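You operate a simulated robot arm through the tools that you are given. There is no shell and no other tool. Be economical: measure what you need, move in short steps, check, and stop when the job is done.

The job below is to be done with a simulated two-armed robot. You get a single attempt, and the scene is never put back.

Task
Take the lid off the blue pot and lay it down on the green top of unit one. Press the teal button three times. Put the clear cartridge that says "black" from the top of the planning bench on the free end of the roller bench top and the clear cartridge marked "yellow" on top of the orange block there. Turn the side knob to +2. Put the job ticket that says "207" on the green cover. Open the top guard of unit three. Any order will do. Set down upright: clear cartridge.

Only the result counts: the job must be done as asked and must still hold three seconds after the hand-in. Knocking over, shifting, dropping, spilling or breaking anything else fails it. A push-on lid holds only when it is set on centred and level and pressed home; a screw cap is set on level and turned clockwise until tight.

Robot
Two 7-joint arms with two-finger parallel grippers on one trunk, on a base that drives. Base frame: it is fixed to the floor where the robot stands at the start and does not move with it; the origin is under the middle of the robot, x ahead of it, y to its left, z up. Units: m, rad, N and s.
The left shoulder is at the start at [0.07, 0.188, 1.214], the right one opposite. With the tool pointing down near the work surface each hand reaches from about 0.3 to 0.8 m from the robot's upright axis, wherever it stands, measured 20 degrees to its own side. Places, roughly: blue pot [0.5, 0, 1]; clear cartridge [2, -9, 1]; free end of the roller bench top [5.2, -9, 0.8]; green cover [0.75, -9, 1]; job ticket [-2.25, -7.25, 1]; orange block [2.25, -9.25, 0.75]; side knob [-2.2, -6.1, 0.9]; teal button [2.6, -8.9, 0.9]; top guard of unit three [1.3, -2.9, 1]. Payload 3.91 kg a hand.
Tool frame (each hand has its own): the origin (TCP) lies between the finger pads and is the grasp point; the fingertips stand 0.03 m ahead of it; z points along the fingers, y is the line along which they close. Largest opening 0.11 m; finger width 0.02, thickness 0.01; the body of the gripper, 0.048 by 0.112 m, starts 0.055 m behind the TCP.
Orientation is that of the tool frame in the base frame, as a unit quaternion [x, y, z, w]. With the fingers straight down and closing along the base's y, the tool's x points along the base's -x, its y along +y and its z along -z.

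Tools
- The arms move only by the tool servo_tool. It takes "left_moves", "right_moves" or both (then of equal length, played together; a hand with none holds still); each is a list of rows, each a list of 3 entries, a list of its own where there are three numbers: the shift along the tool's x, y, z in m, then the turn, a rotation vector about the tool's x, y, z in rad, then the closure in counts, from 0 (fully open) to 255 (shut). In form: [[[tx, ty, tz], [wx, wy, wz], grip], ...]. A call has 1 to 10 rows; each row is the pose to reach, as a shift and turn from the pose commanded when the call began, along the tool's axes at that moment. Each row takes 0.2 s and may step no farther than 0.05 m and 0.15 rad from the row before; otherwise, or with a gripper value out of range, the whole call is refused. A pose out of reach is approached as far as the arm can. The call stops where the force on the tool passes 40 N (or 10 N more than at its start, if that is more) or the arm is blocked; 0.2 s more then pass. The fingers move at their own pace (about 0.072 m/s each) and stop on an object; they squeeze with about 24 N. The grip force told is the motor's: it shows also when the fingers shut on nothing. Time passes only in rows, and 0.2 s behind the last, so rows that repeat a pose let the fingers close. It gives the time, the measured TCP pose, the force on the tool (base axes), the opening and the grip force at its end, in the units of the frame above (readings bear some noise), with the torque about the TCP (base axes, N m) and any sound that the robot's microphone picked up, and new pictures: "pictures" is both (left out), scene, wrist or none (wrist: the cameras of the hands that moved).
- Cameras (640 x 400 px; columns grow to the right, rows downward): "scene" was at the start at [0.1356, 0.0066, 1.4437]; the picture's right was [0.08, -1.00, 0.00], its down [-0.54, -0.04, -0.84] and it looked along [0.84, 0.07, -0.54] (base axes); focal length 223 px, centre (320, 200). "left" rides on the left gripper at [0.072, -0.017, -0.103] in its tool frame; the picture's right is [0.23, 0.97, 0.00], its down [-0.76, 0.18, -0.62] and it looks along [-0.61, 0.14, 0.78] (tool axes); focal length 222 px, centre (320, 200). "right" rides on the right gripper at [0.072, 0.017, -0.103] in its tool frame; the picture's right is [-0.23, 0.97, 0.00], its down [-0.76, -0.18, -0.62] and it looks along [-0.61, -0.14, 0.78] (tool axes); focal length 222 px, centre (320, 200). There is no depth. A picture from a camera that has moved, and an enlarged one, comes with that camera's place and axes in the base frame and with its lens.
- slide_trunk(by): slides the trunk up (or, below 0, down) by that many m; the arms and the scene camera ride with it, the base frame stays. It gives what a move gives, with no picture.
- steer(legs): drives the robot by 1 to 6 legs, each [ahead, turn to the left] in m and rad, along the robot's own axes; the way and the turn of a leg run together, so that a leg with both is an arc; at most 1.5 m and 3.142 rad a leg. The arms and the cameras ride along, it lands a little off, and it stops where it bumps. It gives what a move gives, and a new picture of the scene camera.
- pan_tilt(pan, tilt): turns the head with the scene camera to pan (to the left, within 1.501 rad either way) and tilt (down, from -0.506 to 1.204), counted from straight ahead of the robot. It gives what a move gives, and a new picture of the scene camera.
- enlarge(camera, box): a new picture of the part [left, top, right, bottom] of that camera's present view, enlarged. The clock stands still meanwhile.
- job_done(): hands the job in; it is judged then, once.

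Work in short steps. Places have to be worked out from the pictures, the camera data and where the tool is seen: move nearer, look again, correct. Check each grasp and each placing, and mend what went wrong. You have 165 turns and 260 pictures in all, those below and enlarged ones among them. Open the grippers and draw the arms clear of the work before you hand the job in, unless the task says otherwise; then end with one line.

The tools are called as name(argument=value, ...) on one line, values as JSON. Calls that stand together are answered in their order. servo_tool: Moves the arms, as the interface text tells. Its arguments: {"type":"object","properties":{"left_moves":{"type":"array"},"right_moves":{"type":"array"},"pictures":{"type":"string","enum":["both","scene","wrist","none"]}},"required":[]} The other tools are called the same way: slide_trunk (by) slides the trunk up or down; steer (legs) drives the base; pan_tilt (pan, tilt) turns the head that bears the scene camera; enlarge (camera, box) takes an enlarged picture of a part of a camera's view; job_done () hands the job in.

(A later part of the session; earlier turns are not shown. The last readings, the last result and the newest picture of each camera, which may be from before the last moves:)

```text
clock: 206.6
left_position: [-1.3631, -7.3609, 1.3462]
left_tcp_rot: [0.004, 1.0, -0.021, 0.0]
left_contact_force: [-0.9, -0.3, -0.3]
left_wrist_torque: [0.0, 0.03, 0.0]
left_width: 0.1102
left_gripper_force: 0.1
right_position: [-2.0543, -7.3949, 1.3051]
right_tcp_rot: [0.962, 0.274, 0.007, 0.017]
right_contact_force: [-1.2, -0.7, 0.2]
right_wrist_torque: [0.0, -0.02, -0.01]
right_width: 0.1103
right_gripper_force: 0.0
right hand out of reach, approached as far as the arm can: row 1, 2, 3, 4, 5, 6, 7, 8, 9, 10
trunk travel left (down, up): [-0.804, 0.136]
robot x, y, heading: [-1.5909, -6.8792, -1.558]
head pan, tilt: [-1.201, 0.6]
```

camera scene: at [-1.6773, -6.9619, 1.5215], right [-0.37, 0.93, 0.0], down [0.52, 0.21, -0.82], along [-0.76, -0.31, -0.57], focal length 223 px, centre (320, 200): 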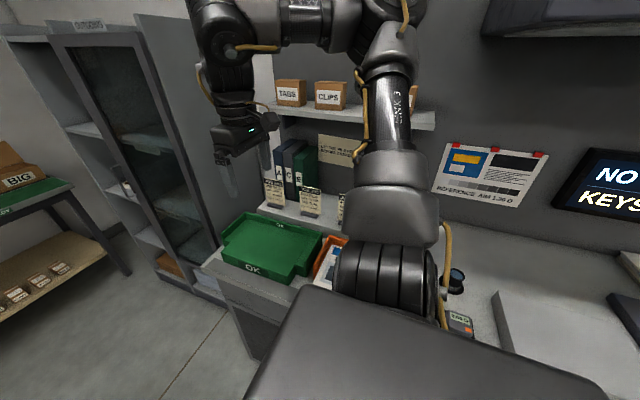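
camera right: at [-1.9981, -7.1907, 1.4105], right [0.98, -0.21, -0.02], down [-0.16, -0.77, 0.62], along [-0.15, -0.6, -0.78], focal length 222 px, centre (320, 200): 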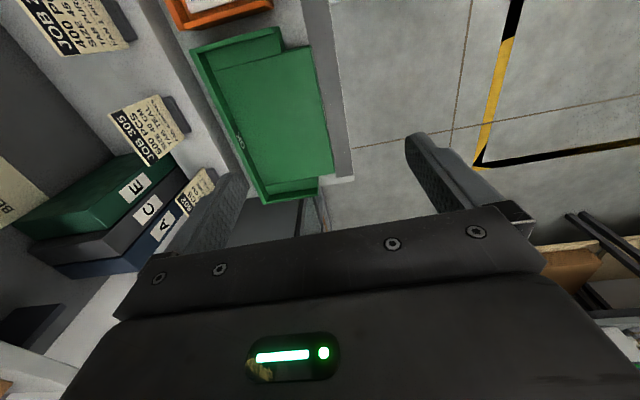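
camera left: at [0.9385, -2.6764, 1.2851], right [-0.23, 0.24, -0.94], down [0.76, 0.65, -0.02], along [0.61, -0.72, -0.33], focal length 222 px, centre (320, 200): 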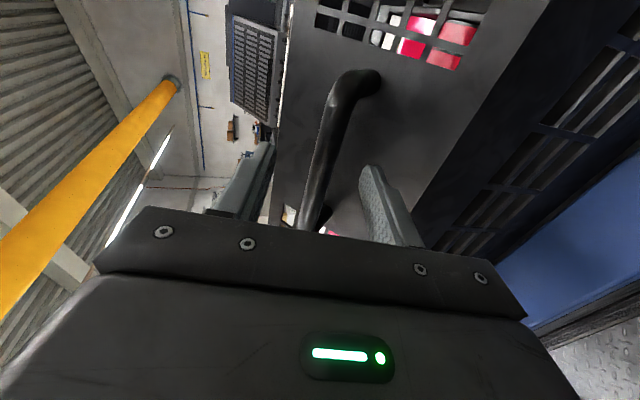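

The sideways reach binds in the wrist. Better plan: approach head-on, unrotated right hand pitched forward, and grip the ticket card across its width. First bring the hand back to the front.

servo_tool(right_moves=[[[0.03, 0.017, 0], [0, 0, -0.13], 0], [[0.06, 0.034, 0], [0, 0, -0.26], 0], [[0.09, 0.05, 0], [0, 0, -0.39], 0], [[0.12, 0.065, 0], [0, 0, -0.52], 0], [[0.15, 0.08, 0], [0, 0, -0.65], 0], [[0.18, 0.097, 0], [0, 0, -0.78], 0], [[0.2, 0.11, 0], [0, 0, -0.91], 0], [[0.221, 0.119, 0], [0, 0, -1.03], 0]], pictures="none")

```text
clock: 208.4
left_position: [-1.3614, -7.3598, 1.3459]
left_tcp_rot: [0.003, 1.0, -0.021, -0.001]
left_contact_force: [-0.3, 0.3, 0.1]
left_wrist_torque: [-0.01, 0.0, -0.01]
left_width: 0.11
left_gripper_force: 0.1
right_position: [-1.7976, -7.3772, 1.3091]
right_tcp_rot: [0.701, 0.713, -0.002, 0.018]
right_contact_force: [0.5, 0.1, -0.1]
right_wrist_torque: [0.01, 0.0, 0.04]
right_width: 0.1097
right_gripper_force: 0.1
trunk travel left (down, up): [-0.804, 0.136]
robot x, y, heading: [-1.5913, -6.8826, -1.56]
head pan, tilt: [-1.201, 0.6]
```

Drive away from the bench and turn to face it at y≈−7.2.

steer(legs=[[0, 0.35], [0.34, 0], [0, -1.93]])

pan_tilt(pan=-0.1, tilt=0.6)

```text
clock: 216.3
left_position: [-1.9477, -7.4318, 1.3461]
left_tcp_rot: [0.7, 0.713, -0.015, -0.016]
left_contact_force: [0.0, 0.1, -0.9]
left_wrist_torque: [0.01, -0.01, -0.01]
left_width: 0.11
left_gripper_force: 0.0
right_position: [-1.9761, -6.997, 1.3097]
right_tcp_rot: [1.0, 0.02, -0.015, 0.011]
right_contact_force: [-0.3, -0.5, 0.7]
right_wrist_torque: [-0.03, 0.02, 0.02]
right_width: 0.1101
right_gripper_force: 0.0
trunk travel left (down, up): [-0.804, 0.136]
robot x, y, heading: [-1.4685, -7.1909, -3.104]
head pan, tilt: [-1.201, 0.6]
camera scene: at [-1.5603, -7.1129, 1.5216], right [0.92, 0.4, 0.0], down [0.23, -0.52, -0.83], along [-0.33, 0.76, -0.56], focal length 223 px, centre (320, 200)
```

scene: 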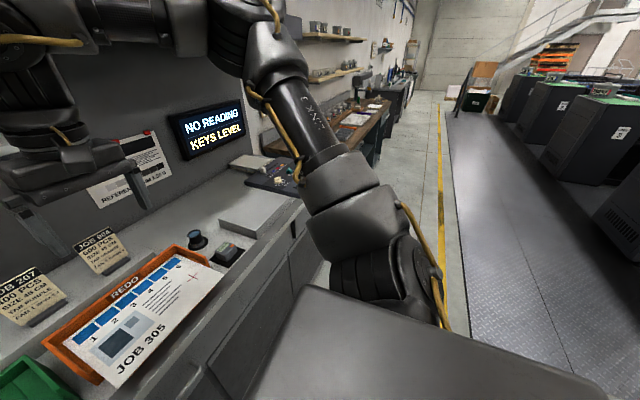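

```text
clock: 217.6
left_position: [-1.9485, -7.4327, 1.347]
left_tcp_rot: [0.701, 0.713, -0.014, -0.015]
left_contact_force: [-0.7, 0.0, 0.1]
left_wrist_torque: [-0.01, 0.02, -0.01]
left_width: 0.1099
left_gripper_force: 0.1
right_position: [-1.9767, -6.996, 1.3092]
right_tcp_rot: [1.0, 0.021, -0.015, 0.012]
right_contact_force: [0.4, 0.3, 0.7]
right_wrist_torque: [-0.01, -0.01, -0.03]
right_width: 0.1097
right_gripper_force: 0.1
trunk travel left (down, up): [-0.804, 0.136]
robot x, y, heading: [-1.4686, -7.1933, -3.101]
head pan, tilt: [-0.099, 0.6]
camera scene: at [-1.6134, -7.1882, 1.5215], right [0.06, 1.0, 0.0], down [0.56, -0.03, -0.82], along [-0.82, 0.05, -0.57], focal length 223 px, centre (320, 200)
```

scene: 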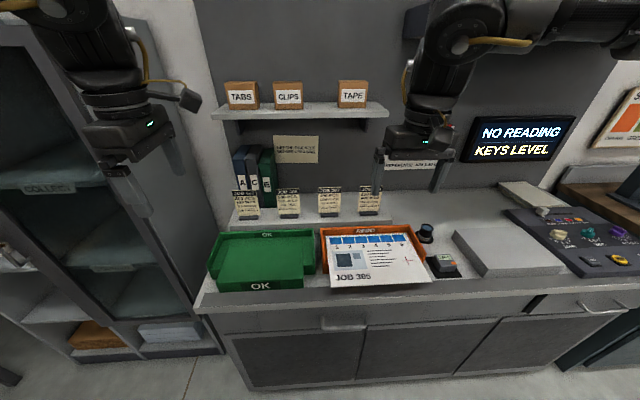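

Ticket 207 is at y≈−7.105. I move the right hand to a pre-grasp in front of it, pitched 46° forward.

servo_tool(right_moves=[[[-0.033, 0.012, 0.02], [0, -0.1, 0], 40], [[-0.066, 0.024, 0.04], [0, -0.2, 0], 40], [[-0.1, 0.036, 0.06], [0, -0.3, 0], 40], [[-0.133, 0.048, 0.08], [0, -0.4, 0], 40], [[-0.166, 0.06, 0.1], [0, -0.5, 0], 40], [[-0.2, 0.073, 0.12], [0, -0.6, 0], 40], [[-0.233, 0.085, 0.14], [0, -0.7, 0], 40], [[-0.266, 0.097, 0.16], [0, -0.8, 0], 40], [[-0.266, 0.097, 0.16], [0, -0.8, 0], 40]], pictures="both")

```text
clock: 219.6
left_position: [-1.9469, -7.4328, 1.3463]
left_tcp_rot: [0.701, 0.713, -0.014, -0.015]
left_contact_force: [0.6, 0.0, 0.1]
left_wrist_torque: [-0.01, -0.04, -0.02]
left_width: 0.1101
left_gripper_force: 0.1
right_position: [-2.2415, -7.1081, 1.1605]
right_tcp_rot: [0.915, 0.014, -0.404, 0.017]
right_contact_force: [0.0, -0.4, 0.4]
right_wrist_torque: [0.01, 0.0, -0.02]
right_width: 0.093
right_gripper_force: 0.0
trunk travel left (down, up): [-0.804, 0.136]
robot x, y, heading: [-1.4706, -7.192, -3.103]
head pan, tilt: [-0.099, 0.6]
camera scene: at [-1.6124, -7.1882, 1.5217], right [0.06, 1.0, 0.0], down [0.56, -0.03, -0.83], along [-0.82, 0.05, -0.56], focal length 223 px, centre (320, 200)
camera right: at [-2.1155, -7.1207, 1.1771], right [-0.11, -0.98, 0.19], down [-0.06, 0.2, 0.98], along [-0.99, 0.1, -0.08], focal length 222 px, centre (320, 200)
```

scene: 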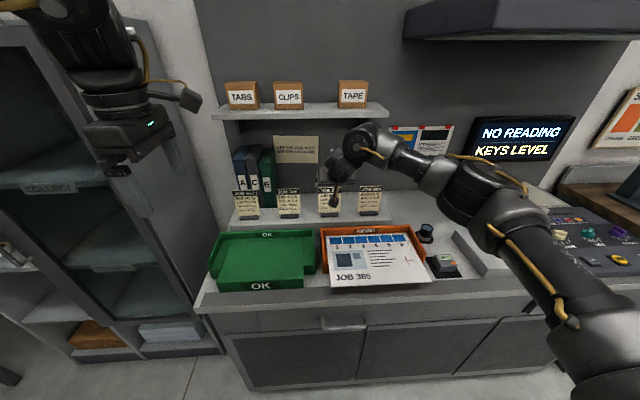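
right: 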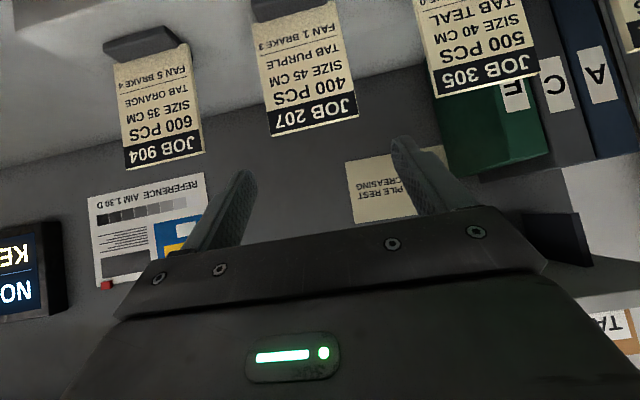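

The card is ~0.085 m wide, centred at y≈−7.111. I open fully and slide forward along the tool axis onto the card.

servo_tool(right_moves=[[[0.0143, 0.003, 0.0], [0, 0, 0], 0], [[0.0143, 0.003, 0.03], [0, 0, 0], 0], [[0.0143, 0.003, 0.06], [0, 0, 0], 0], [[0.0143, 0.003, 0.09], [0, 0, 0], 0], [[0.0143, 0.003, 0.126], [0, 0, 0], 0]], pictures="wrist")

enlarge(camera="scene", box=[270, 110, 410, 230])

```text
clock: 220.8
left_position: [-1.9502, -7.4334, 1.3459]
left_tcp_rot: [0.701, 0.713, -0.014, -0.014]
left_contact_force: [0.2, -0.7, 0.4]
left_wrist_torque: [0.01, -0.03, 0.02]
left_width: 0.1098
left_gripper_force: 0.0
right_position: [-2.3259, -7.1169, 1.0655]
right_tcp_rot: [0.915, 0.015, -0.402, 0.018]
right_contact_force: [-0.3, 0.4, 0.9]
right_wrist_torque: [-0.02, 0.0, -0.02]
right_width: 0.1101
right_gripper_force: 0.0
trunk travel left (down, up): [-0.804, 0.136]
robot x, y, heading: [-1.469, -7.1928, -3.101]
head pan, tilt: [-0.099, 0.6]
camera right: at [-2.1997, -7.1307, 1.0813], right [-0.11, -0.98, 0.19], down [-0.06, 0.2, 0.98], along [-0.99, 0.1, -0.08], focal length 222 px, centre (320, 200)
```

right: 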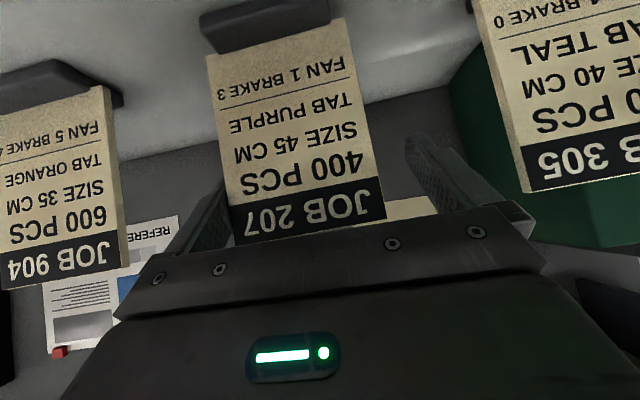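

```text
3.33 times, centred on (340, 170) of scene
camera zoom: at [-1.6146, -7.1899, 1.5214], right [0.06, 1.0, 0.0], down [0.56, -0.03, -0.82], along [-0.82, 0.05, -0.57], focal length 742 px, centre (253, 300)
```

zoom: 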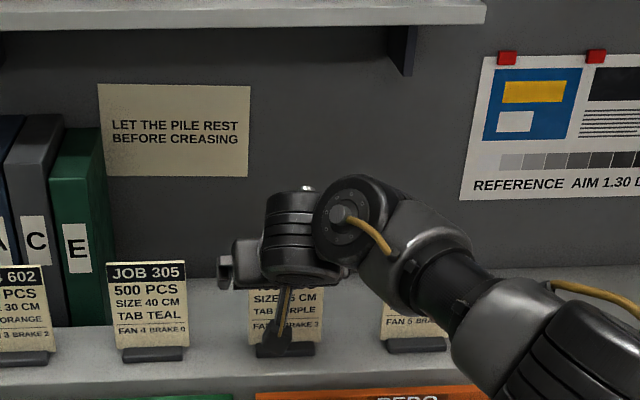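

The card's centre is about 1 cm toward +y of the tool centre. I correct and close.

servo_tool(right_moves=[[[0, -0.009, 0], [0, 0, 0], 0], [[0, -0.009, 0], [0, 0, 0], 255], [[0, -0.009, 0], [0, 0, 0], 255], [[0, -0.009, 0], [0, 0, 0], 255]], pictures="wrist")

```text
clock: 221.8
left_position: [-1.9479, -7.4318, 1.3469]
left_tcp_rot: [0.701, 0.713, -0.014, -0.015]
left_contact_force: [0.4, -0.8, -1.1]
left_wrist_torque: [0.01, 0.03, -0.04]
left_width: 0.11
left_gripper_force: 0.1
right_position: [-2.3255, -7.1072, 1.0657]
right_tcp_rot: [0.914, 0.014, -0.404, 0.018]
right_contact_force: [-0.4, -0.4, 1.7]
right_wrist_torque: [0.07, 0.08, 0.0]
right_width: 0.0875
right_gripper_force: 24.1
trunk travel left (down, up): [-0.804, 0.136]
robot x, y, heading: [-1.4728, -7.1887, -3.105]
head pan, tilt: [-0.099, 0.6]
camera right: at [-2.1986, -7.1203, 1.0826], right [-0.11, -0.98, 0.19], down [-0.06, 0.2, 0.98], along [-0.99, 0.1, -0.08], focal length 222 px, centre (320, 200)
```

right: 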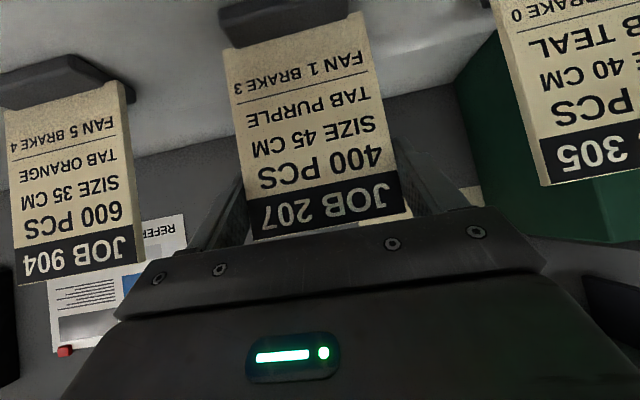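

Gripped at 87.5 mm. I lift straight up slowly.

servo_tool(right_moves=[[[-0.0074, 0, -0.0067], [0, 0, 0], 255], [[-0.0148, 0, -0.0135], [0, 0, 0], 255], [[-0.03, 0, -0.027], [0, 0, 0], 255]], pictures="wrist")

enlarge(camera="scene", box=[270, 110, 410, 230])

```text
clock: 222.6
left_position: [-1.9478, -7.4314, 1.346]
left_tcp_rot: [0.701, 0.713, -0.015, -0.015]
left_contact_force: [-0.1, 0.4, 0.4]
left_wrist_torque: [0.01, 0.02, 0.01]
left_width: 0.11
left_gripper_force: 0.0
right_position: [-2.3262, -7.106, 1.1042]
right_tcp_rot: [0.915, 0.014, -0.403, 0.018]
right_contact_force: [0.8, -0.1, 0.1]
right_wrist_torque: [-0.04, -0.02, 0.01]
right_width: 0.0878
right_gripper_force: 24.1
trunk travel left (down, up): [-0.804, 0.136]
robot x, y, heading: [-1.4734, -7.1952, -3.102]
head pan, tilt: [-0.099, 0.6]
camera right: at [-2.2002, -7.1186, 1.1219], right [-0.11, -0.98, 0.19], down [-0.06, 0.2, 0.98], along [-0.99, 0.1, -0.08], focal length 222 px, centre (320, 200)
```

right: 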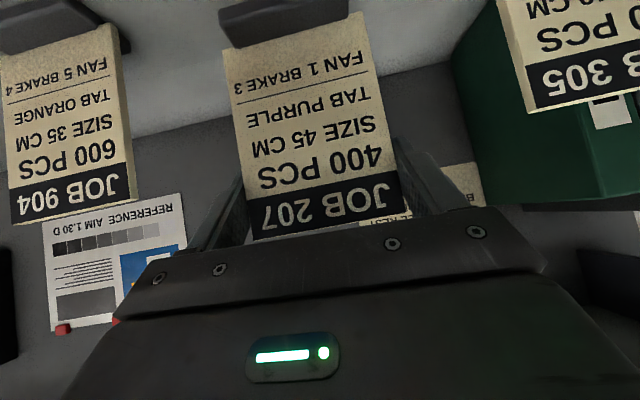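

```text
3.33 times, centred on (340, 170) of scene
camera zoom: at [-1.6133, -7.1886, 1.5215], right [0.06, 1.0, 0.0], down [0.56, -0.03, -0.83], along [-0.82, 0.05, -0.56], focal length 742 px, centre (253, 300)
```

zoom: 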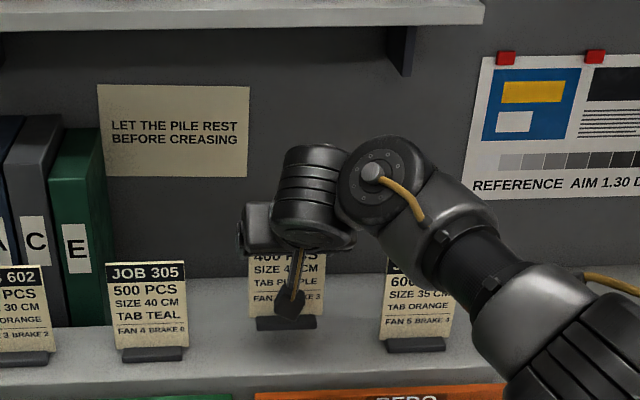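

The ticket is lifted cleanly, upright. I raise another 0.1 m and back away with the base.

servo_tool(right_moves=[[[-0.03, 0, -0.027], [0, 0, 0], 255], [[-0.06, 0, -0.054], [0, 0, 0], 255], [[-0.09, 0, -0.081], [0, 0, 0], 255]], pictures="none")

steer(legs=[[-0.5, 0]])

pan_tilt(pan=1.2, tilt=0.35)

```text
clock: 223.4
left_position: [-1.9474, -7.432, 1.3467]
left_tcp_rot: [0.701, 0.713, -0.014, -0.016]
left_contact_force: [0.5, -0.3, -0.4]
left_wrist_torque: [-0.02, -0.02, 0.02]
left_width: 0.11
left_gripper_force: 0.0
right_position: [-2.3268, -7.1031, 1.2239]
right_tcp_rot: [0.915, 0.015, -0.402, 0.018]
right_contact_force: [0.0, 0.6, -1.1]
right_wrist_torque: [0.02, 0.02, -0.04]
right_width: 0.0878
right_gripper_force: 24.4
trunk travel left (down, up): [-0.804, 0.136]
robot x, y, heading: [-1.4743, -7.1892, -3.103]
head pan, tilt: [-0.099, 0.6]
```

```text
clock: 226.4
left_position: [-1.4424, -7.4113, 1.3448]
left_tcp_rot: [0.701, 0.712, -0.014, -0.015]
left_contact_force: [0.6, -0.2, 0.4]
left_wrist_torque: [-0.03, -0.01, 0.0]
left_width: 0.1101
left_gripper_force: 0.0
right_position: [-1.8219, -7.0802, 1.2233]
right_tcp_rot: [0.915, 0.013, -0.403, 0.018]
right_contact_force: [-0.1, -0.2, -1.3]
right_wrist_torque: [0.0, 0.03, 0.01]
right_width: 0.0875
right_gripper_force: 24.0
trunk travel left (down, up): [-0.804, 0.136]
robot x, y, heading: [-0.9649, -7.1731, -3.109]
head pan, tilt: [-0.099, 0.6]
camera scene: at [-1.1076, -7.1688, 1.5214], right [0.06, 1.0, 0.0], down [0.56, -0.04, -0.82], along [-0.82, 0.05, -0.57], focal length 223 px, centre (320, 200)
```

scene: 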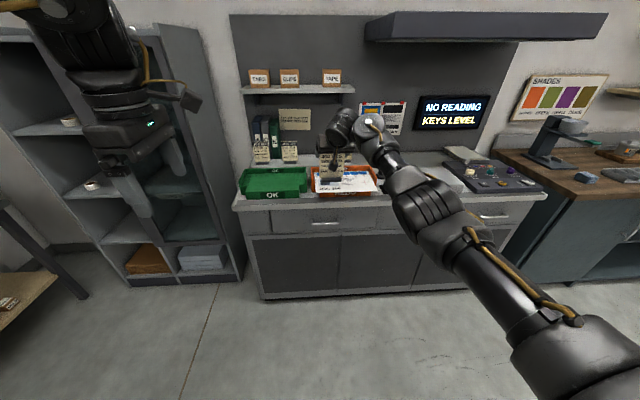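

```text
clock: 227.9
left_position: [-1.4416, -7.4109, 1.3462]
left_tcp_rot: [0.701, 0.713, -0.015, -0.015]
left_contact_force: [0.0, -0.5, -0.1]
left_wrist_torque: [-0.04, -0.01, 0.01]
left_width: 0.11
left_gripper_force: 0.1
right_position: [-1.8211, -7.0802, 1.2233]
right_tcp_rot: [0.915, 0.013, -0.402, 0.017]
right_contact_force: [0.7, -0.8, -1.0]
right_wrist_torque: [0.01, 0.03, 0.01]
right_width: 0.0875
right_gripper_force: 24.0
trunk travel left (down, up): [-0.804, 0.136]
robot x, y, heading: [-0.9637, -7.1694, -3.106]
head pan, tilt: [1.201, 0.351]
camera scene: at [-1.0485, -7.2623, 1.5443], right [-0.94, 0.33, 0.0], down [0.11, 0.32, -0.94], along [-0.31, -0.89, -0.34], focal length 223 px, centre (320, 200)
```

scene: 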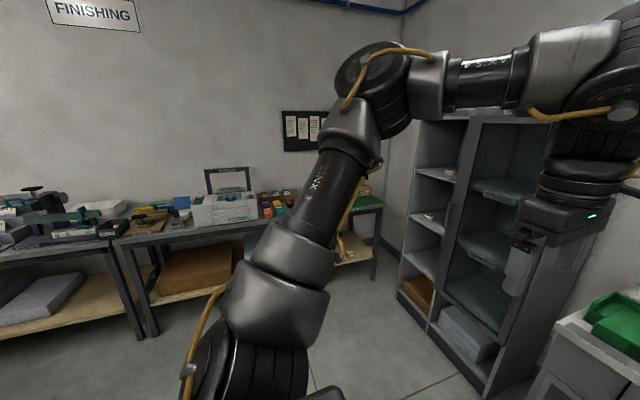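

Now turn to face −y and look along the wall benches.

steer(legs=[[0, 1.9]])

pan_tilt(pan=0.0, tilt=0.3)

```text
clock: 232.8
left_position: [-0.5794, -7.541, 1.3467]
left_tcp_rot: [-0.179, 0.984, -0.02, 0.003]
left_contact_force: [-0.1, 0.0, 0.0]
left_wrist_torque: [0.03, 0.03, 0.02]
left_width: 0.1099
left_gripper_force: 0.1
right_position: [-0.7611, -8.0093, 1.2249]
right_tcp_rot: [0.516, 0.756, -0.217, 0.339]
right_contact_force: [0.8, 0.2, -1.7]
right_wrist_torque: [0.03, 0.03, 0.0]
right_width: 0.0877
right_gripper_force: 24.4
trunk travel left (down, up): [-0.804, 0.136]
robot x, y, heading: [-0.963, -7.1729, -1.191]
head pan, tilt: [1.201, 0.351]
camera scene: at [-0.856, -7.2185, 1.5443], right [0.01, -1.0, 0.0], down [-0.34, 0.0, -0.94], along [0.94, 0.01, -0.34], focal length 223 px, centre (320, 200)
```

scene: 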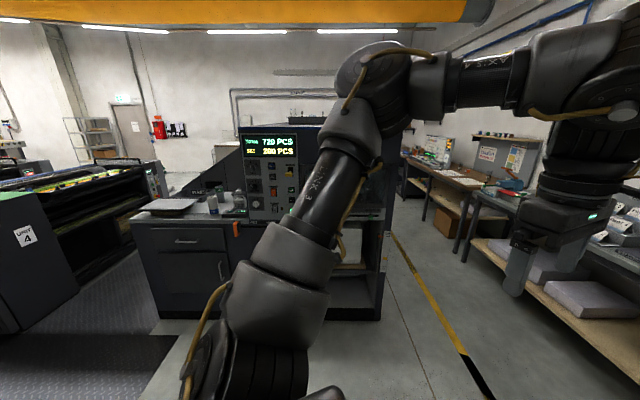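

```text
clock: 234.2
left_position: [-0.5792, -7.5398, 1.3471]
left_tcp_rot: [-0.178, 0.984, -0.02, 0.003]
left_contact_force: [-0.1, 0.3, -0.4]
left_wrist_torque: [-0.03, 0.01, 0.0]
left_width: 0.1101
left_gripper_force: 0.0
right_position: [-0.7614, -8.0096, 1.2246]
right_tcp_rot: [0.516, 0.756, -0.217, 0.339]
right_contact_force: [-0.2, 0.1, -0.3]
right_wrist_torque: [-0.03, 0.01, -0.02]
right_width: 0.0876
right_gripper_force: 23.6
trunk travel left (down, up): [-0.804, 0.136]
robot x, y, heading: [-0.9658, -7.1745, -1.191]
head pan, tilt: [0.0, 0.3]
camera scene: at [-0.914, -7.3059, 1.549], right [-0.93, -0.37, 0.0], down [-0.11, 0.27, -0.96], along [0.36, -0.89, -0.3], focal length 223 px, centre (320, 200)
```

scene: 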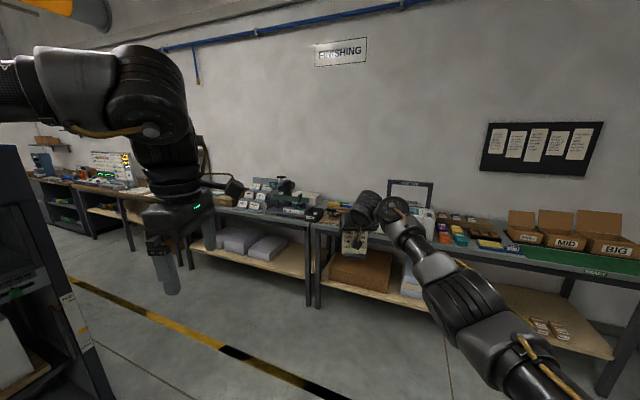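

The benches are along y≈−8.85. I drive into the corridor to about (−0.1, −8.0).

steer(legs=[[0, 0.37], [1.2, 0], [0, 0.5]])

pan_tilt(pan=-0.6, tilt=0.4)

```text
clock: 242.8
left_position: [0.3793, -7.9623, 1.3454]
left_tcp_rot: [-0.586, 0.81, -0.016, 0.012]
left_contact_force: [0.7, -0.1, -0.4]
left_wrist_torque: [0.01, 0.01, 0.02]
left_width: 0.1101
left_gripper_force: 0.0
right_position: [0.6304, -8.3988, 1.2238]
right_tcp_rot: [0.138, 0.905, -0.048, 0.4]
right_contact_force: [0.3, 0.3, -1.3]
right_wrist_torque: [0.03, 0.04, 0.0]
right_width: 0.0874
right_gripper_force: 23.4
trunk travel left (down, up): [-0.804, 0.136]
robot x, y, heading: [-0.1475, -8.0313, -0.296]
head pan, tilt: [0.0, 0.3]
camera scene: at [-0.0151, -8.0755, 1.549], right [-0.29, -0.96, 0.0], down [-0.28, 0.09, -0.96], along [0.91, -0.28, -0.3], focal length 223 px, centre (320, 200)
```

scene: 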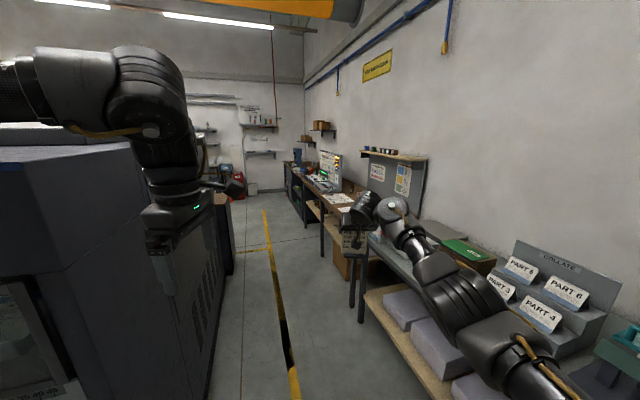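

```text
clock: 243.8
left_position: [0.3796, -7.9625, 1.3468]
left_tcp_rot: [-0.586, 0.81, -0.017, 0.011]
left_contact_force: [0.6, -0.9, 0.3]
left_wrist_torque: [0.01, 0.0, 0.01]
left_width: 0.1099
left_gripper_force: 0.1
right_position: [0.6302, -8.3987, 1.2237]
right_tcp_rot: [0.138, 0.905, -0.049, 0.4]
right_contact_force: [-0.1, 0.1, 0.0]
right_wrist_torque: [-0.01, 0.02, -0.02]
right_width: 0.0876
right_gripper_force: 24.3
trunk travel left (down, up): [-0.804, 0.136]
robot x, y, heading: [-0.1487, -8.0341, -0.296]
head pan, tilt: [-0.6, 0.4]
camera scene: at [-0.0467, -8.12, 1.5398], right [-0.78, -0.63, 0.0], down [-0.24, 0.3, -0.92], along [0.58, -0.72, -0.39], focal length 223 px, centre (320, 200)
```

scene: 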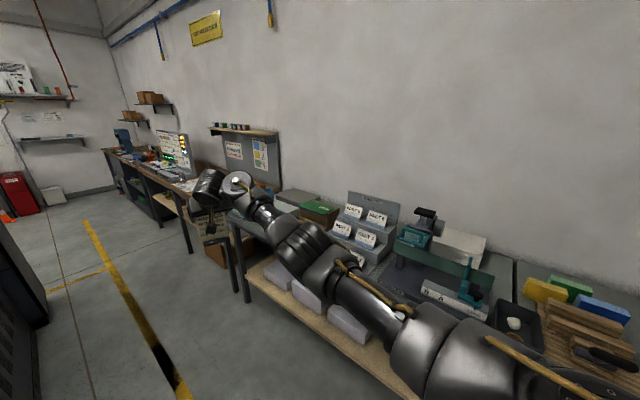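

enlarge(camera="scene", box=[180, 150, 400, 290])

```text
2.86 times, centred on (290, 220) of scene
camera zoom: at [-0.0467, -8.12, 1.5398], right [-0.78, -0.63, 0.0], down [-0.24, 0.3, -0.92], along [0.58, -0.72, -0.39], focal length 636 px, centre (406, 143)
```

zoom: 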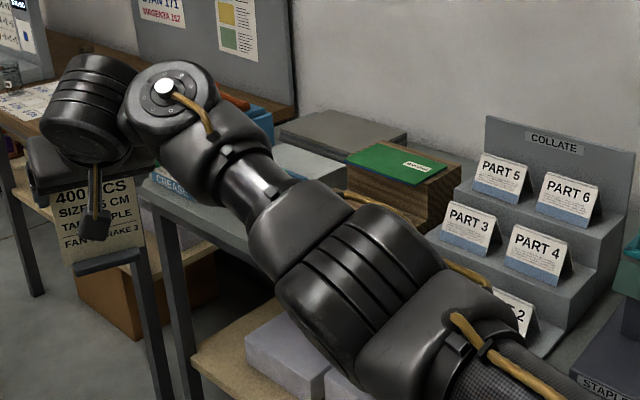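

The green cover lies on a wooden box near (0.71, −9.02). I raise the trunk for safety, drive on along +x, then turn to face the bench.

slide_trunk(by=0.13)

steer(legs=[[0, 0.32], [0.95, 0], [0, -1.58]])

pan_tilt(pan=-0.15, tilt=0.6)

```text
clock: 245.4
left_position: [0.3797, -7.9611, 1.4754]
left_tcp_rot: [-0.586, 0.81, -0.017, 0.011]
left_contact_force: [-0.9, -0.3, -0.3]
left_wrist_torque: [0.02, 0.01, 0.0]
left_width: 0.1101
left_gripper_force: 0.2
right_position: [0.631, -8.3977, 1.3547]
right_tcp_rot: [0.138, 0.905, -0.05, 0.4]
right_contact_force: [0.5, -0.1, -0.3]
right_wrist_torque: [-0.03, 0.02, -0.01]
right_width: 0.0872
right_gripper_force: 23.9
trunk travel left (down, up): [-0.934, 0.006]
robot x, y, heading: [-0.1497, -8.0374, -0.296]
head pan, tilt: [-0.6, 0.4]
```

```text
clock: 251.6
left_position: [1.2876, -7.7862, 1.4748]
left_tcp_rot: [-0.701, 0.713, -0.017, 0.011]
left_contact_force: [-0.3, 0.1, 1.1]
left_wrist_torque: [0.01, 0.03, 0.01]
left_width: 0.1098
left_gripper_force: 0.0
right_position: [1.6548, -8.1303, 1.3554]
right_tcp_rot: [0.0, 0.915, 0.007, 0.403]
right_contact_force: [-0.6, 0.0, -2.2]
right_wrist_torque: [0.02, -0.02, 0.02]
right_width: 0.0872
right_gripper_force: 23.7
trunk travel left (down, up): [-0.934, 0.006]
robot x, y, heading: [0.8048, -8.0212, 0.006]
head pan, tilt: [-0.6, 0.4]
stopped in leg 2: the robot was blocked; the commanded pose is now the measured one
camera scene: at [0.929, -8.1109, 1.6698], right [-0.56, -0.83, -0.02], down [-0.32, 0.24, -0.92], along [0.76, -0.51, -0.4], focal length 223 px, centre (320, 200)
```

scene: 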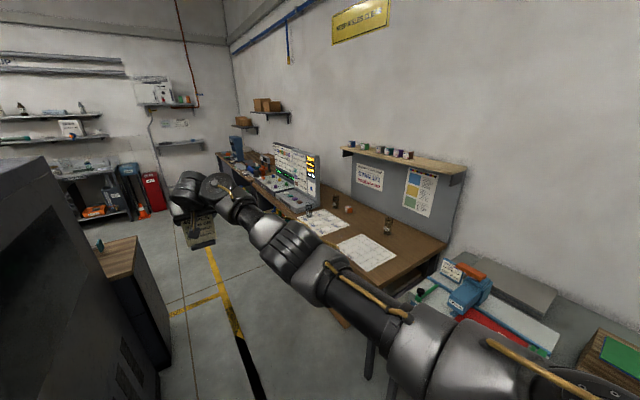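

```text
clock: 252.5
left_position: [1.2892, -7.7867, 1.4748]
left_tcp_rot: [-0.701, 0.712, -0.017, 0.011]
left_contact_force: [-0.5, 0.0, -0.6]
left_wrist_torque: [-0.04, -0.03, -0.01]
left_width: 0.1102
left_gripper_force: 0.0
right_position: [1.6542, -8.1278, 1.3563]
right_tcp_rot: [-0.001, 0.915, 0.008, 0.403]
right_contact_force: [0.5, 0.5, -1.0]
right_wrist_torque: [-0.01, -0.02, -0.01]
right_width: 0.0877
right_gripper_force: 23.6
trunk travel left (down, up): [-0.934, 0.006]
robot x, y, heading: [0.807, -8.0224, 0.003]
head pan, tilt: [-0.15, 0.6]
camera scene: at [0.9398, -8.0716, 1.6522], right [-0.14, -0.99, -0.02], down [-0.56, 0.1, -0.82], along [0.82, -0.11, -0.57], focal length 223 px, centre (320, 200)
```

scene: 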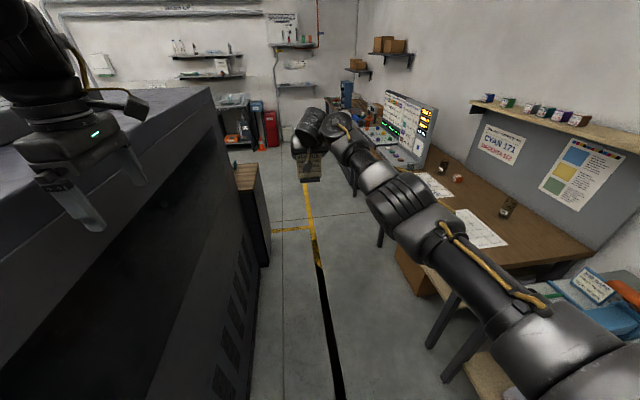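

The base brushed the machine on its left. I arc away from it to the right, toward the bench.

steer(legs=[[0.12, -0.4], [0.12, -0.3], [0, -0.4]])

```text
clock: 256.3
left_position: [1.46, -8.4316, 1.4711]
left_tcp_rot: [-0.216, 0.976, -0.023, -0.006]
left_contact_force: [-0.4, 0.4, 0.1]
left_wrist_torque: [0.01, -0.02, 0.0]
left_width: 0.1098
left_gripper_force: 0.1
right_position: [1.313, -8.9132, 1.3576]
right_tcp_rot: [0.483, 0.777, -0.213, 0.343]
right_contact_force: [0.9, 0.2, -0.9]
right_wrist_torque: [0.0, 0.03, 0.0]
right_width: 0.0875
right_gripper_force: 24.0
trunk travel left (down, up): [-0.934, 0.006]
robot x, y, heading: [1.0209, -8.113, -1.115]
head pan, tilt: [-0.15, 0.6]
camera scene: at [1.0697, -8.2348, 1.6517], right [-0.95, -0.3, 0.0], down [-0.17, 0.54, -0.83], along [0.25, -0.79, -0.56], focal length 223 px, centre (320, 200)
```

scene: 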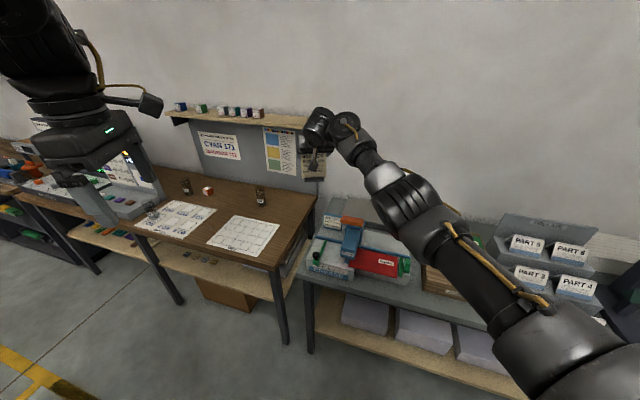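

Continue the turn to face the bench squarely.

steer(legs=[[0, -0.45]])

pan_tilt(pan=-0.35, tilt=0.7)

```text
clock: 258.0
left_position: [1.2755, -8.5906, 1.4714]
left_tcp_rot: [0.007, 1.0, -0.022, -0.01]
left_contact_force: [0.8, -0.3, -0.5]
left_wrist_torque: [0.0, 0.04, 0.02]
left_width: 0.1099
left_gripper_force: 0.0
right_position: [0.9307, -8.9592, 1.3571]
right_tcp_rot: [0.645, 0.65, -0.283, 0.286]
right_contact_force: [1.2, 0.1, -1.5]
right_wrist_torque: [0.04, -0.03, 0.01]
right_width: 0.0873
right_gripper_force: 24.3
trunk travel left (down, up): [-0.934, 0.006]
robot x, y, heading: [1.0199, -8.1065, -1.568]
head pan, tilt: [-0.15, 0.6]
camera scene: at [1.0094, -8.2458, 1.6516], right [-0.99, 0.14, 0.0], down [0.08, 0.56, -0.83], along [-0.12, -0.82, -0.56], focal length 223 px, centre (320, 200)
```

scene: 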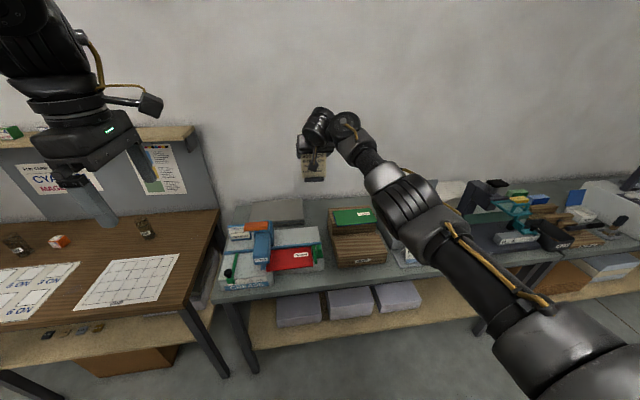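

```text
clock: 258.7
left_position: [1.2733, -8.5905, 1.4711]
left_tcp_rot: [0.007, 1.0, -0.021, -0.011]
left_contact_force: [0.2, -0.9, -0.2]
left_wrist_torque: [-0.01, 0.01, -0.02]
left_width: 0.1098
left_gripper_force: 0.0
right_position: [0.9297, -8.9595, 1.357]
right_tcp_rot: [0.645, 0.65, -0.283, 0.286]
right_contact_force: [-0.4, -0.3, -1.4]
right_wrist_torque: [0.0, -0.03, -0.01]
right_width: 0.0875
right_gripper_force: 24.3
trunk travel left (down, up): [-0.934, 0.006]
robot x, y, heading: [1.021, -8.1061, -1.568]
head pan, tilt: [-0.351, 0.7]
camera scene: at [0.9911, -8.2386, 1.6429], right [-0.94, 0.34, 0.0], down [0.22, 0.61, -0.77], along [-0.26, -0.72, -0.64], focal length 223 px, centre (320, 200)
```

scene: 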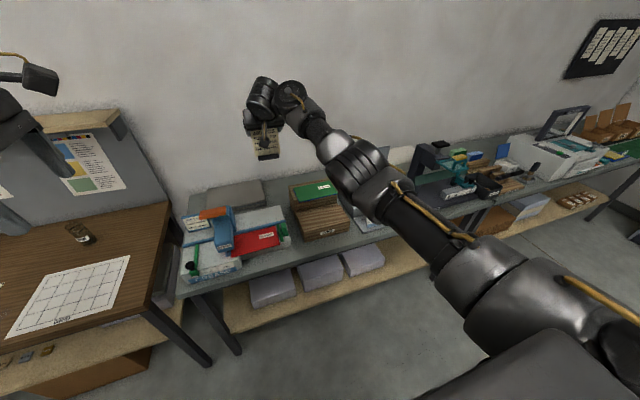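

enlarge(camera="scene", box=[180, 130, 380, 270])

```text
2.86 times, centred on (280, 200) of scene
camera zoom: at [0.9911, -8.2386, 1.6429], right [-0.94, 0.34, 0.0], down [0.22, 0.61, -0.77], along [-0.26, -0.72, -0.64], focal length 636 px, centre (434, 200)
```

zoom: 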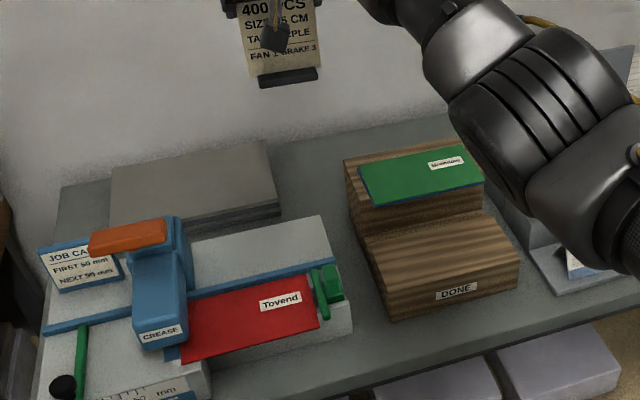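

The green cover centre is ≈(0.722, −9.038, 0.991). I retract the ticket a little, sideways toward the target, before driving closer.

servo_tool(right_moves=[[[0.0225, -0.02, -0.0247], [0, 0, 0], 255], [[0.045, -0.04, -0.0494], [0, 0, 0], 255], [[0.0675, -0.06, -0.074], [0, 0, 0], 255], [[0.09, -0.08, -0.0988], [0, 0, 0], 255], [[0.1125, -0.1, -0.1235], [0, 0, 0], 255], [[0.135, -0.12, -0.148], [0, 0, 0], 255]], pictures="none")

steer(legs=[[0.27, 0]])

```text
clock: 260.1
left_position: [1.2715, -8.59, 1.4712]
left_tcp_rot: [0.008, 1.0, -0.02, -0.01]
left_contact_force: [1.0, 0.0, -0.3]
left_wrist_torque: [-0.03, 0.02, -0.01]
left_width: 0.1096
left_gripper_force: 0.0
right_position: [0.8153, -8.7757, 1.358]
right_tcp_rot: [0.649, 0.642, -0.283, 0.295]
right_contact_force: [19.7, -24.5, -8.9]
right_wrist_torque: [-0.62, 0.48, -3.15]
right_width: 0.0874
right_gripper_force: 24.2
trunk travel left (down, up): [-0.934, 0.006]
robot x, y, heading: [1.0193, -8.1067, -1.568]
head pan, tilt: [-0.351, 0.7]
stopped in row 6 (right hand): the force on the tool passed its limit at 167 N (the readings are from after the stop); the commanded pose is now the measured one
```

```text
clock: 261.0
left_position: [1.2737, -8.6014, 1.4764]
left_tcp_rot: [0.008, 1.0, -0.027, -0.009]
left_contact_force: [-0.6, 1.0, 0.9]
left_wrist_torque: [-0.03, 0.0, -0.02]
left_width: 0.1102
left_gripper_force: 0.0
right_position: [0.8179, -8.7882, 1.3653]
right_tcp_rot: [0.648, 0.638, -0.286, 0.302]
right_contact_force: [16.9, -15.0, -10.2]
right_wrist_torque: [-1.2, 0.4, -2.72]
right_width: 0.0876
right_gripper_force: 23.7
trunk travel left (down, up): [-0.934, 0.006]
robot x, y, heading: [1.021, -8.1353, -1.566]
head pan, tilt: [-0.351, 0.7]
stopped in leg 1: the force on the tool passed its limit at 44 N (the readings are from after the stop); the commanded pose is now the measured one
camera scene: at [0.9911, -8.2507, 1.6441], right [-0.94, 0.34, 0.0], down [0.22, 0.6, -0.77], along [-0.26, -0.72, -0.64], focal length 223 px, centre (320, 200)
```

scene: 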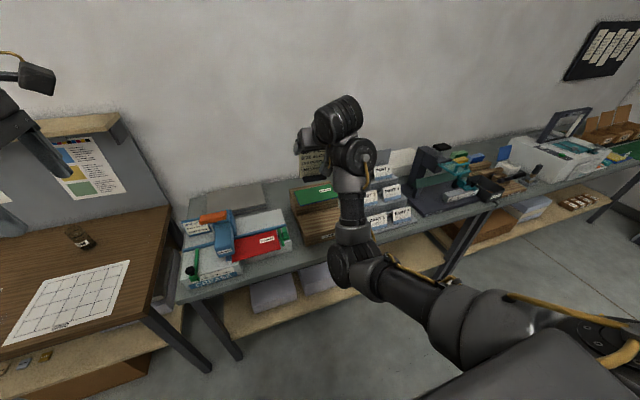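

The hand came against its own arm. I reverse the retraction by a few centimetres to relieve.

servo_tool(right_moves=[[[-0.015, 0.01, 0.016], [0, 0, 0], 255], [[-0.03, 0.02, 0.033], [0, 0, 0], 255], [[-0.05, 0.03, 0.055], [0, 0, 0], 255]], pictures="both")

```text
clock: 261.8
left_position: [1.2723, -8.6135, 1.4727]
left_tcp_rot: [0.008, 1.0, -0.022, -0.009]
left_contact_force: [-0.6, 0.2, 0.5]
left_wrist_torque: [-0.02, -0.01, -0.01]
left_width: 0.11
left_gripper_force: 0.1
right_position: [0.8468, -8.8761, 1.3612]
right_tcp_rot: [0.649, 0.639, -0.285, 0.298]
right_contact_force: [0.0, 0.0, -0.3]
right_wrist_torque: [-0.06, -0.01, 0.01]
right_width: 0.0871
right_gripper_force: 24.2
trunk travel left (down, up): [-0.934, 0.006]
robot x, y, heading: [1.0229, -8.1337, -1.563]
head pan, tilt: [-0.351, 0.7]
camera scene: at [0.991, -8.2638, 1.6429], right [-0.94, 0.34, 0.0], down [0.22, 0.61, -0.76], along [-0.26, -0.72, -0.64], focal length 223 px, centre (320, 200)
camera right: at [0.8649, -8.752, 1.3751], right [0.97, -0.15, 0.19], down [-0.2, -0.03, 0.98], along [-0.14, -0.99, -0.06], focal length 222 px, centre (320, 200)
```

scene: 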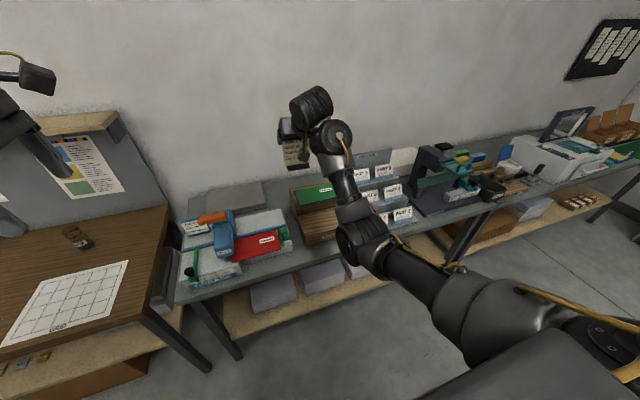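
right: 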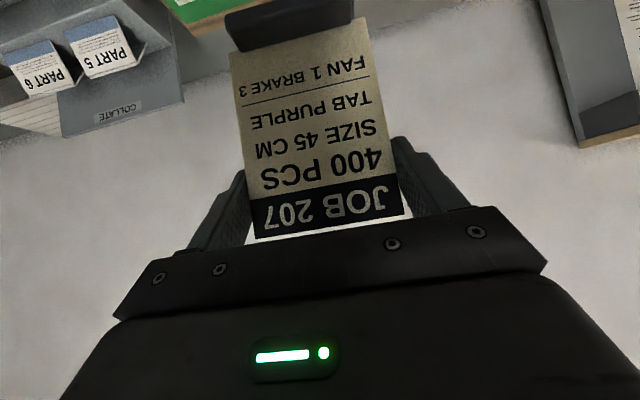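

The ticket is fine and free now. I drive 0.13 m closer and lower the trunk by 0.13.

steer(legs=[[0.13, 0]])

slide_trunk(by=-0.13)

enlarge(camera="scene", box=[220, 100, 420, 260])

```text
clock: 263.1
left_position: [1.2734, -8.7274, 1.4788]
left_tcp_rot: [0.01, 0.999, -0.029, -0.011]
left_contact_force: [-0.2, 0.3, 1.2]
left_wrist_torque: [-0.01, 0.02, 0.01]
left_width: 0.1101
left_gripper_force: 0.1
right_position: [0.8479, -8.9915, 1.3703]
right_tcp_rot: [0.647, 0.637, -0.289, 0.303]
right_contact_force: [-0.8, -0.7, 1.1]
right_wrist_torque: [0.06, 0.03, 0.03]
right_width: 0.0874
right_gripper_force: 23.2
trunk travel left (down, up): [-0.934, 0.006]
robot x, y, heading: [1.0272, -8.2636, -1.568]
head pan, tilt: [-0.351, 0.7]
camera scene: at [0.9921, -8.3817, 1.644], right [-0.94, 0.34, 0.0], down [0.22, 0.6, -0.77], along [-0.26, -0.72, -0.64], focal length 223 px, centre (320, 200)
```

scene: 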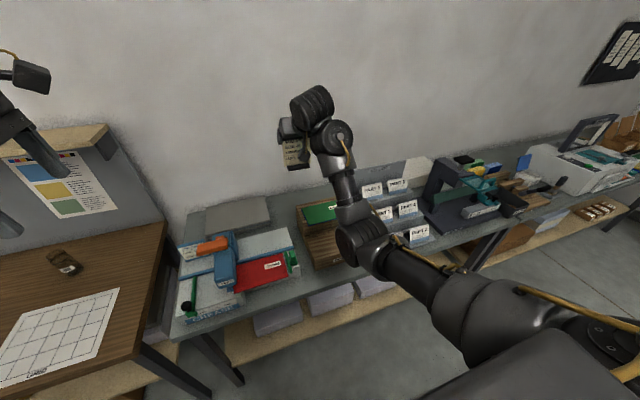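

```text
clock: 264.7
left_position: [1.2732, -8.7395, 1.3461]
left_tcp_rot: [0.009, 1.0, -0.025, -0.01]
left_contact_force: [-1.1, -0.5, 0.0]
left_wrist_torque: [0.02, -0.01, 0.01]
left_width: 0.1097
left_gripper_force: 0.1
right_position: [0.8465, -9.0029, 1.2329]
right_tcp_rot: [0.649, 0.639, -0.286, 0.3]
right_contact_force: [0.1, 0.7, -1.0]
right_wrist_torque: [0.0, -0.02, 0.03]
right_width: 0.0873
right_gripper_force: 23.7
trunk travel left (down, up): [-0.804, 0.136]
robot x, y, heading: [1.027, -8.2669, -1.567]
head pan, tilt: [-0.351, 0.7]
```

```text
2.50 times, centred on (320, 180) of scene
camera zoom: at [0.9909, -8.3961, 1.5128], right [-0.94, 0.34, 0.0], down [0.22, 0.61, -0.76], along [-0.26, -0.72, -0.65], focal length 557 px, centre (320, 250)
```

zoom: 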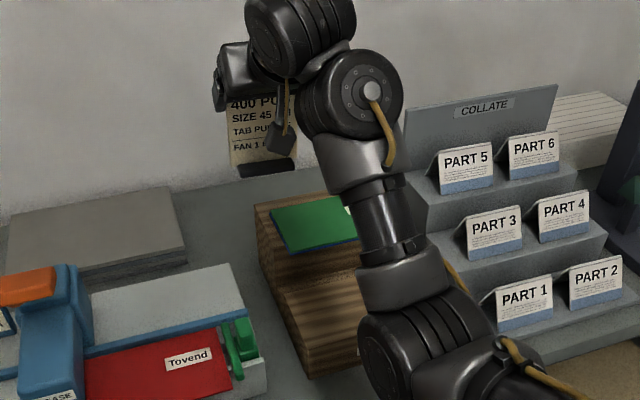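

Move laterally over the cover, then down to about 2 cm above it.

servo_tool(right_moves=[[[-0.0085, -0.0415, 0.0083], [0, 0, 0], 255], [[-0.017, -0.083, 0.0167], [0, 0, 0], 255], [[-0.0256, -0.1244, 0.025], [0, 0, 0], 255], [[0.004, -0.1255, 0.051], [0, 0, 0], 255], [[0.034, -0.1265, 0.077], [0, 0, 0], 255], [[0.0634, -0.1272, 0.1028], [0, 0, 0], 255]], pictures="both")

enlarge(camera="scene", box=[260, 120, 420, 240])

```text
clock: 266.1
left_position: [1.2722, -8.7395, 1.347]
left_tcp_rot: [0.009, 1.0, -0.024, -0.01]
left_contact_force: [-0.5, 0.6, -0.3]
left_wrist_torque: [-0.02, -0.01, 0.03]
left_width: 0.1101
left_gripper_force: 0.0
right_position: [0.7227, -9.0358, 1.1146]
right_tcp_rot: [0.649, 0.638, -0.286, 0.3]
right_contact_force: [-0.1, -0.2, -1.4]
right_wrist_torque: [0.03, 0.01, 0.01]
right_width: 0.0876
right_gripper_force: 23.7
trunk travel left (down, up): [-0.804, 0.136]
robot x, y, heading: [1.0263, -8.2629, -1.566]
head pan, tilt: [-0.351, 0.7]
camera scene: at [0.9903, -8.395, 1.513], right [-0.94, 0.34, 0.0], down [0.22, 0.61, -0.76], along [-0.26, -0.72, -0.64], focal length 223 px, centre (320, 200)
camera right: at [0.7408, -8.9127, 1.1285], right [0.97, -0.15, 0.2], down [-0.2, -0.03, 0.98], along [-0.15, -0.99, -0.06], focal length 222 px, centre (320, 200)
```

scene: 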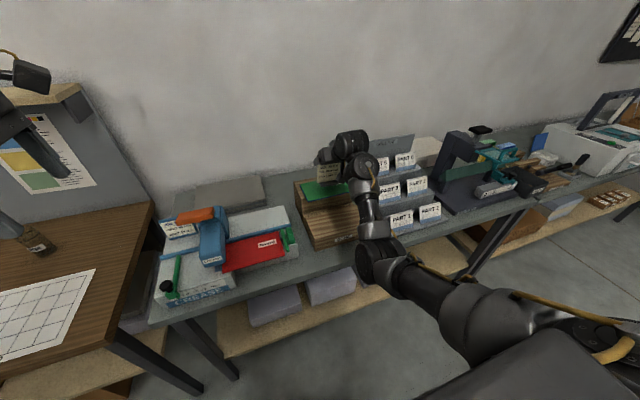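
right: 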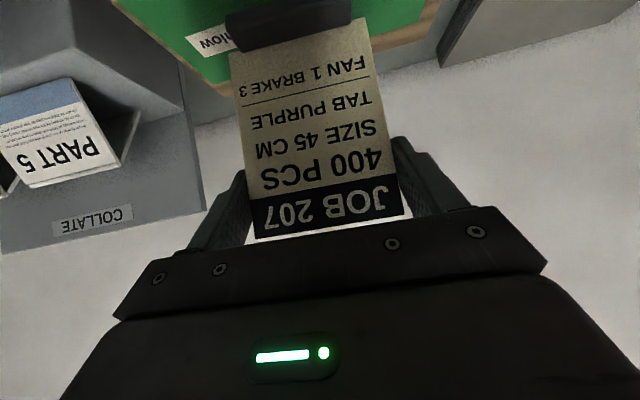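

```text
3.33 times, centred on (340, 180) of scene
camera zoom: at [0.9903, -8.395, 1.513], right [-0.94, 0.34, 0.0], down [0.22, 0.61, -0.76], along [-0.26, -0.72, -0.64], focal length 742 px, centre (253, 267)
```

zoom: 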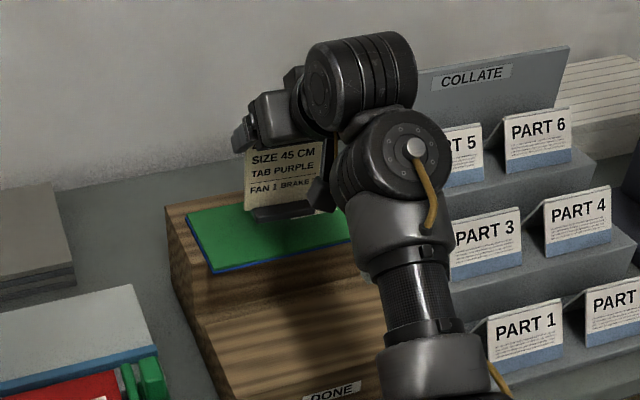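

The ticket is centred over the cover (cover y −8.98…−9.10). Lower gently.

servo_tool(right_moves=[[[0.0038, 0, 0.0033], [0, 0, 0], 255], [[0.0075, 0, 0.0066], [0, 0, 0], 255], [[0.0105, 0, 0.0092], [0, 0, 0], 255]], pictures="none")

enlarge(camera="scene", box=[300, 150, 380, 210])

```text
clock: 266.9
left_position: [1.2727, -8.7391, 1.3456]
left_tcp_rot: [0.01, 1.0, -0.024, -0.01]
left_contact_force: [-0.1, 0.5, 0.6]
left_wrist_torque: [-0.01, 0.01, -0.01]
left_width: 0.1101
left_gripper_force: 0.1
right_position: [0.7234, -9.0369, 1.101]
right_tcp_rot: [0.649, 0.638, -0.287, 0.3]
right_contact_force: [0.3, -0.3, -2.2]
right_wrist_torque: [-0.01, 0.02, 0.04]
right_width: 0.0876
right_gripper_force: 23.2
trunk travel left (down, up): [-0.804, 0.136]
robot x, y, heading: [1.0225, -8.2605, -1.568]
head pan, tilt: [-0.351, 0.7]
```

```text
6.67 times, centred on (340, 180) of scene
camera zoom: at [0.9909, -8.3949, 1.5129], right [-0.94, 0.34, 0.0], down [0.22, 0.61, -0.76], along [-0.26, -0.72, -0.64], focal length 1485 px, centre (187, 333)
```

zoom: 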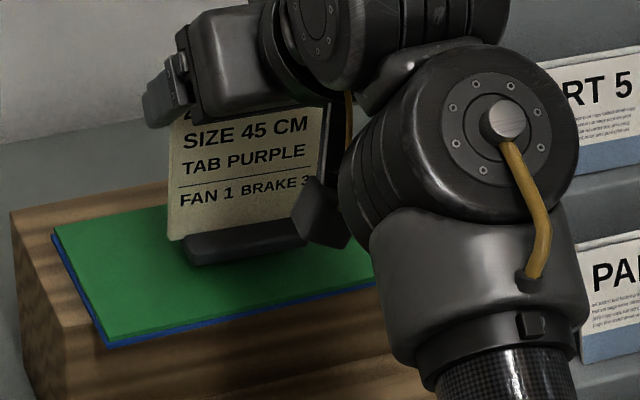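

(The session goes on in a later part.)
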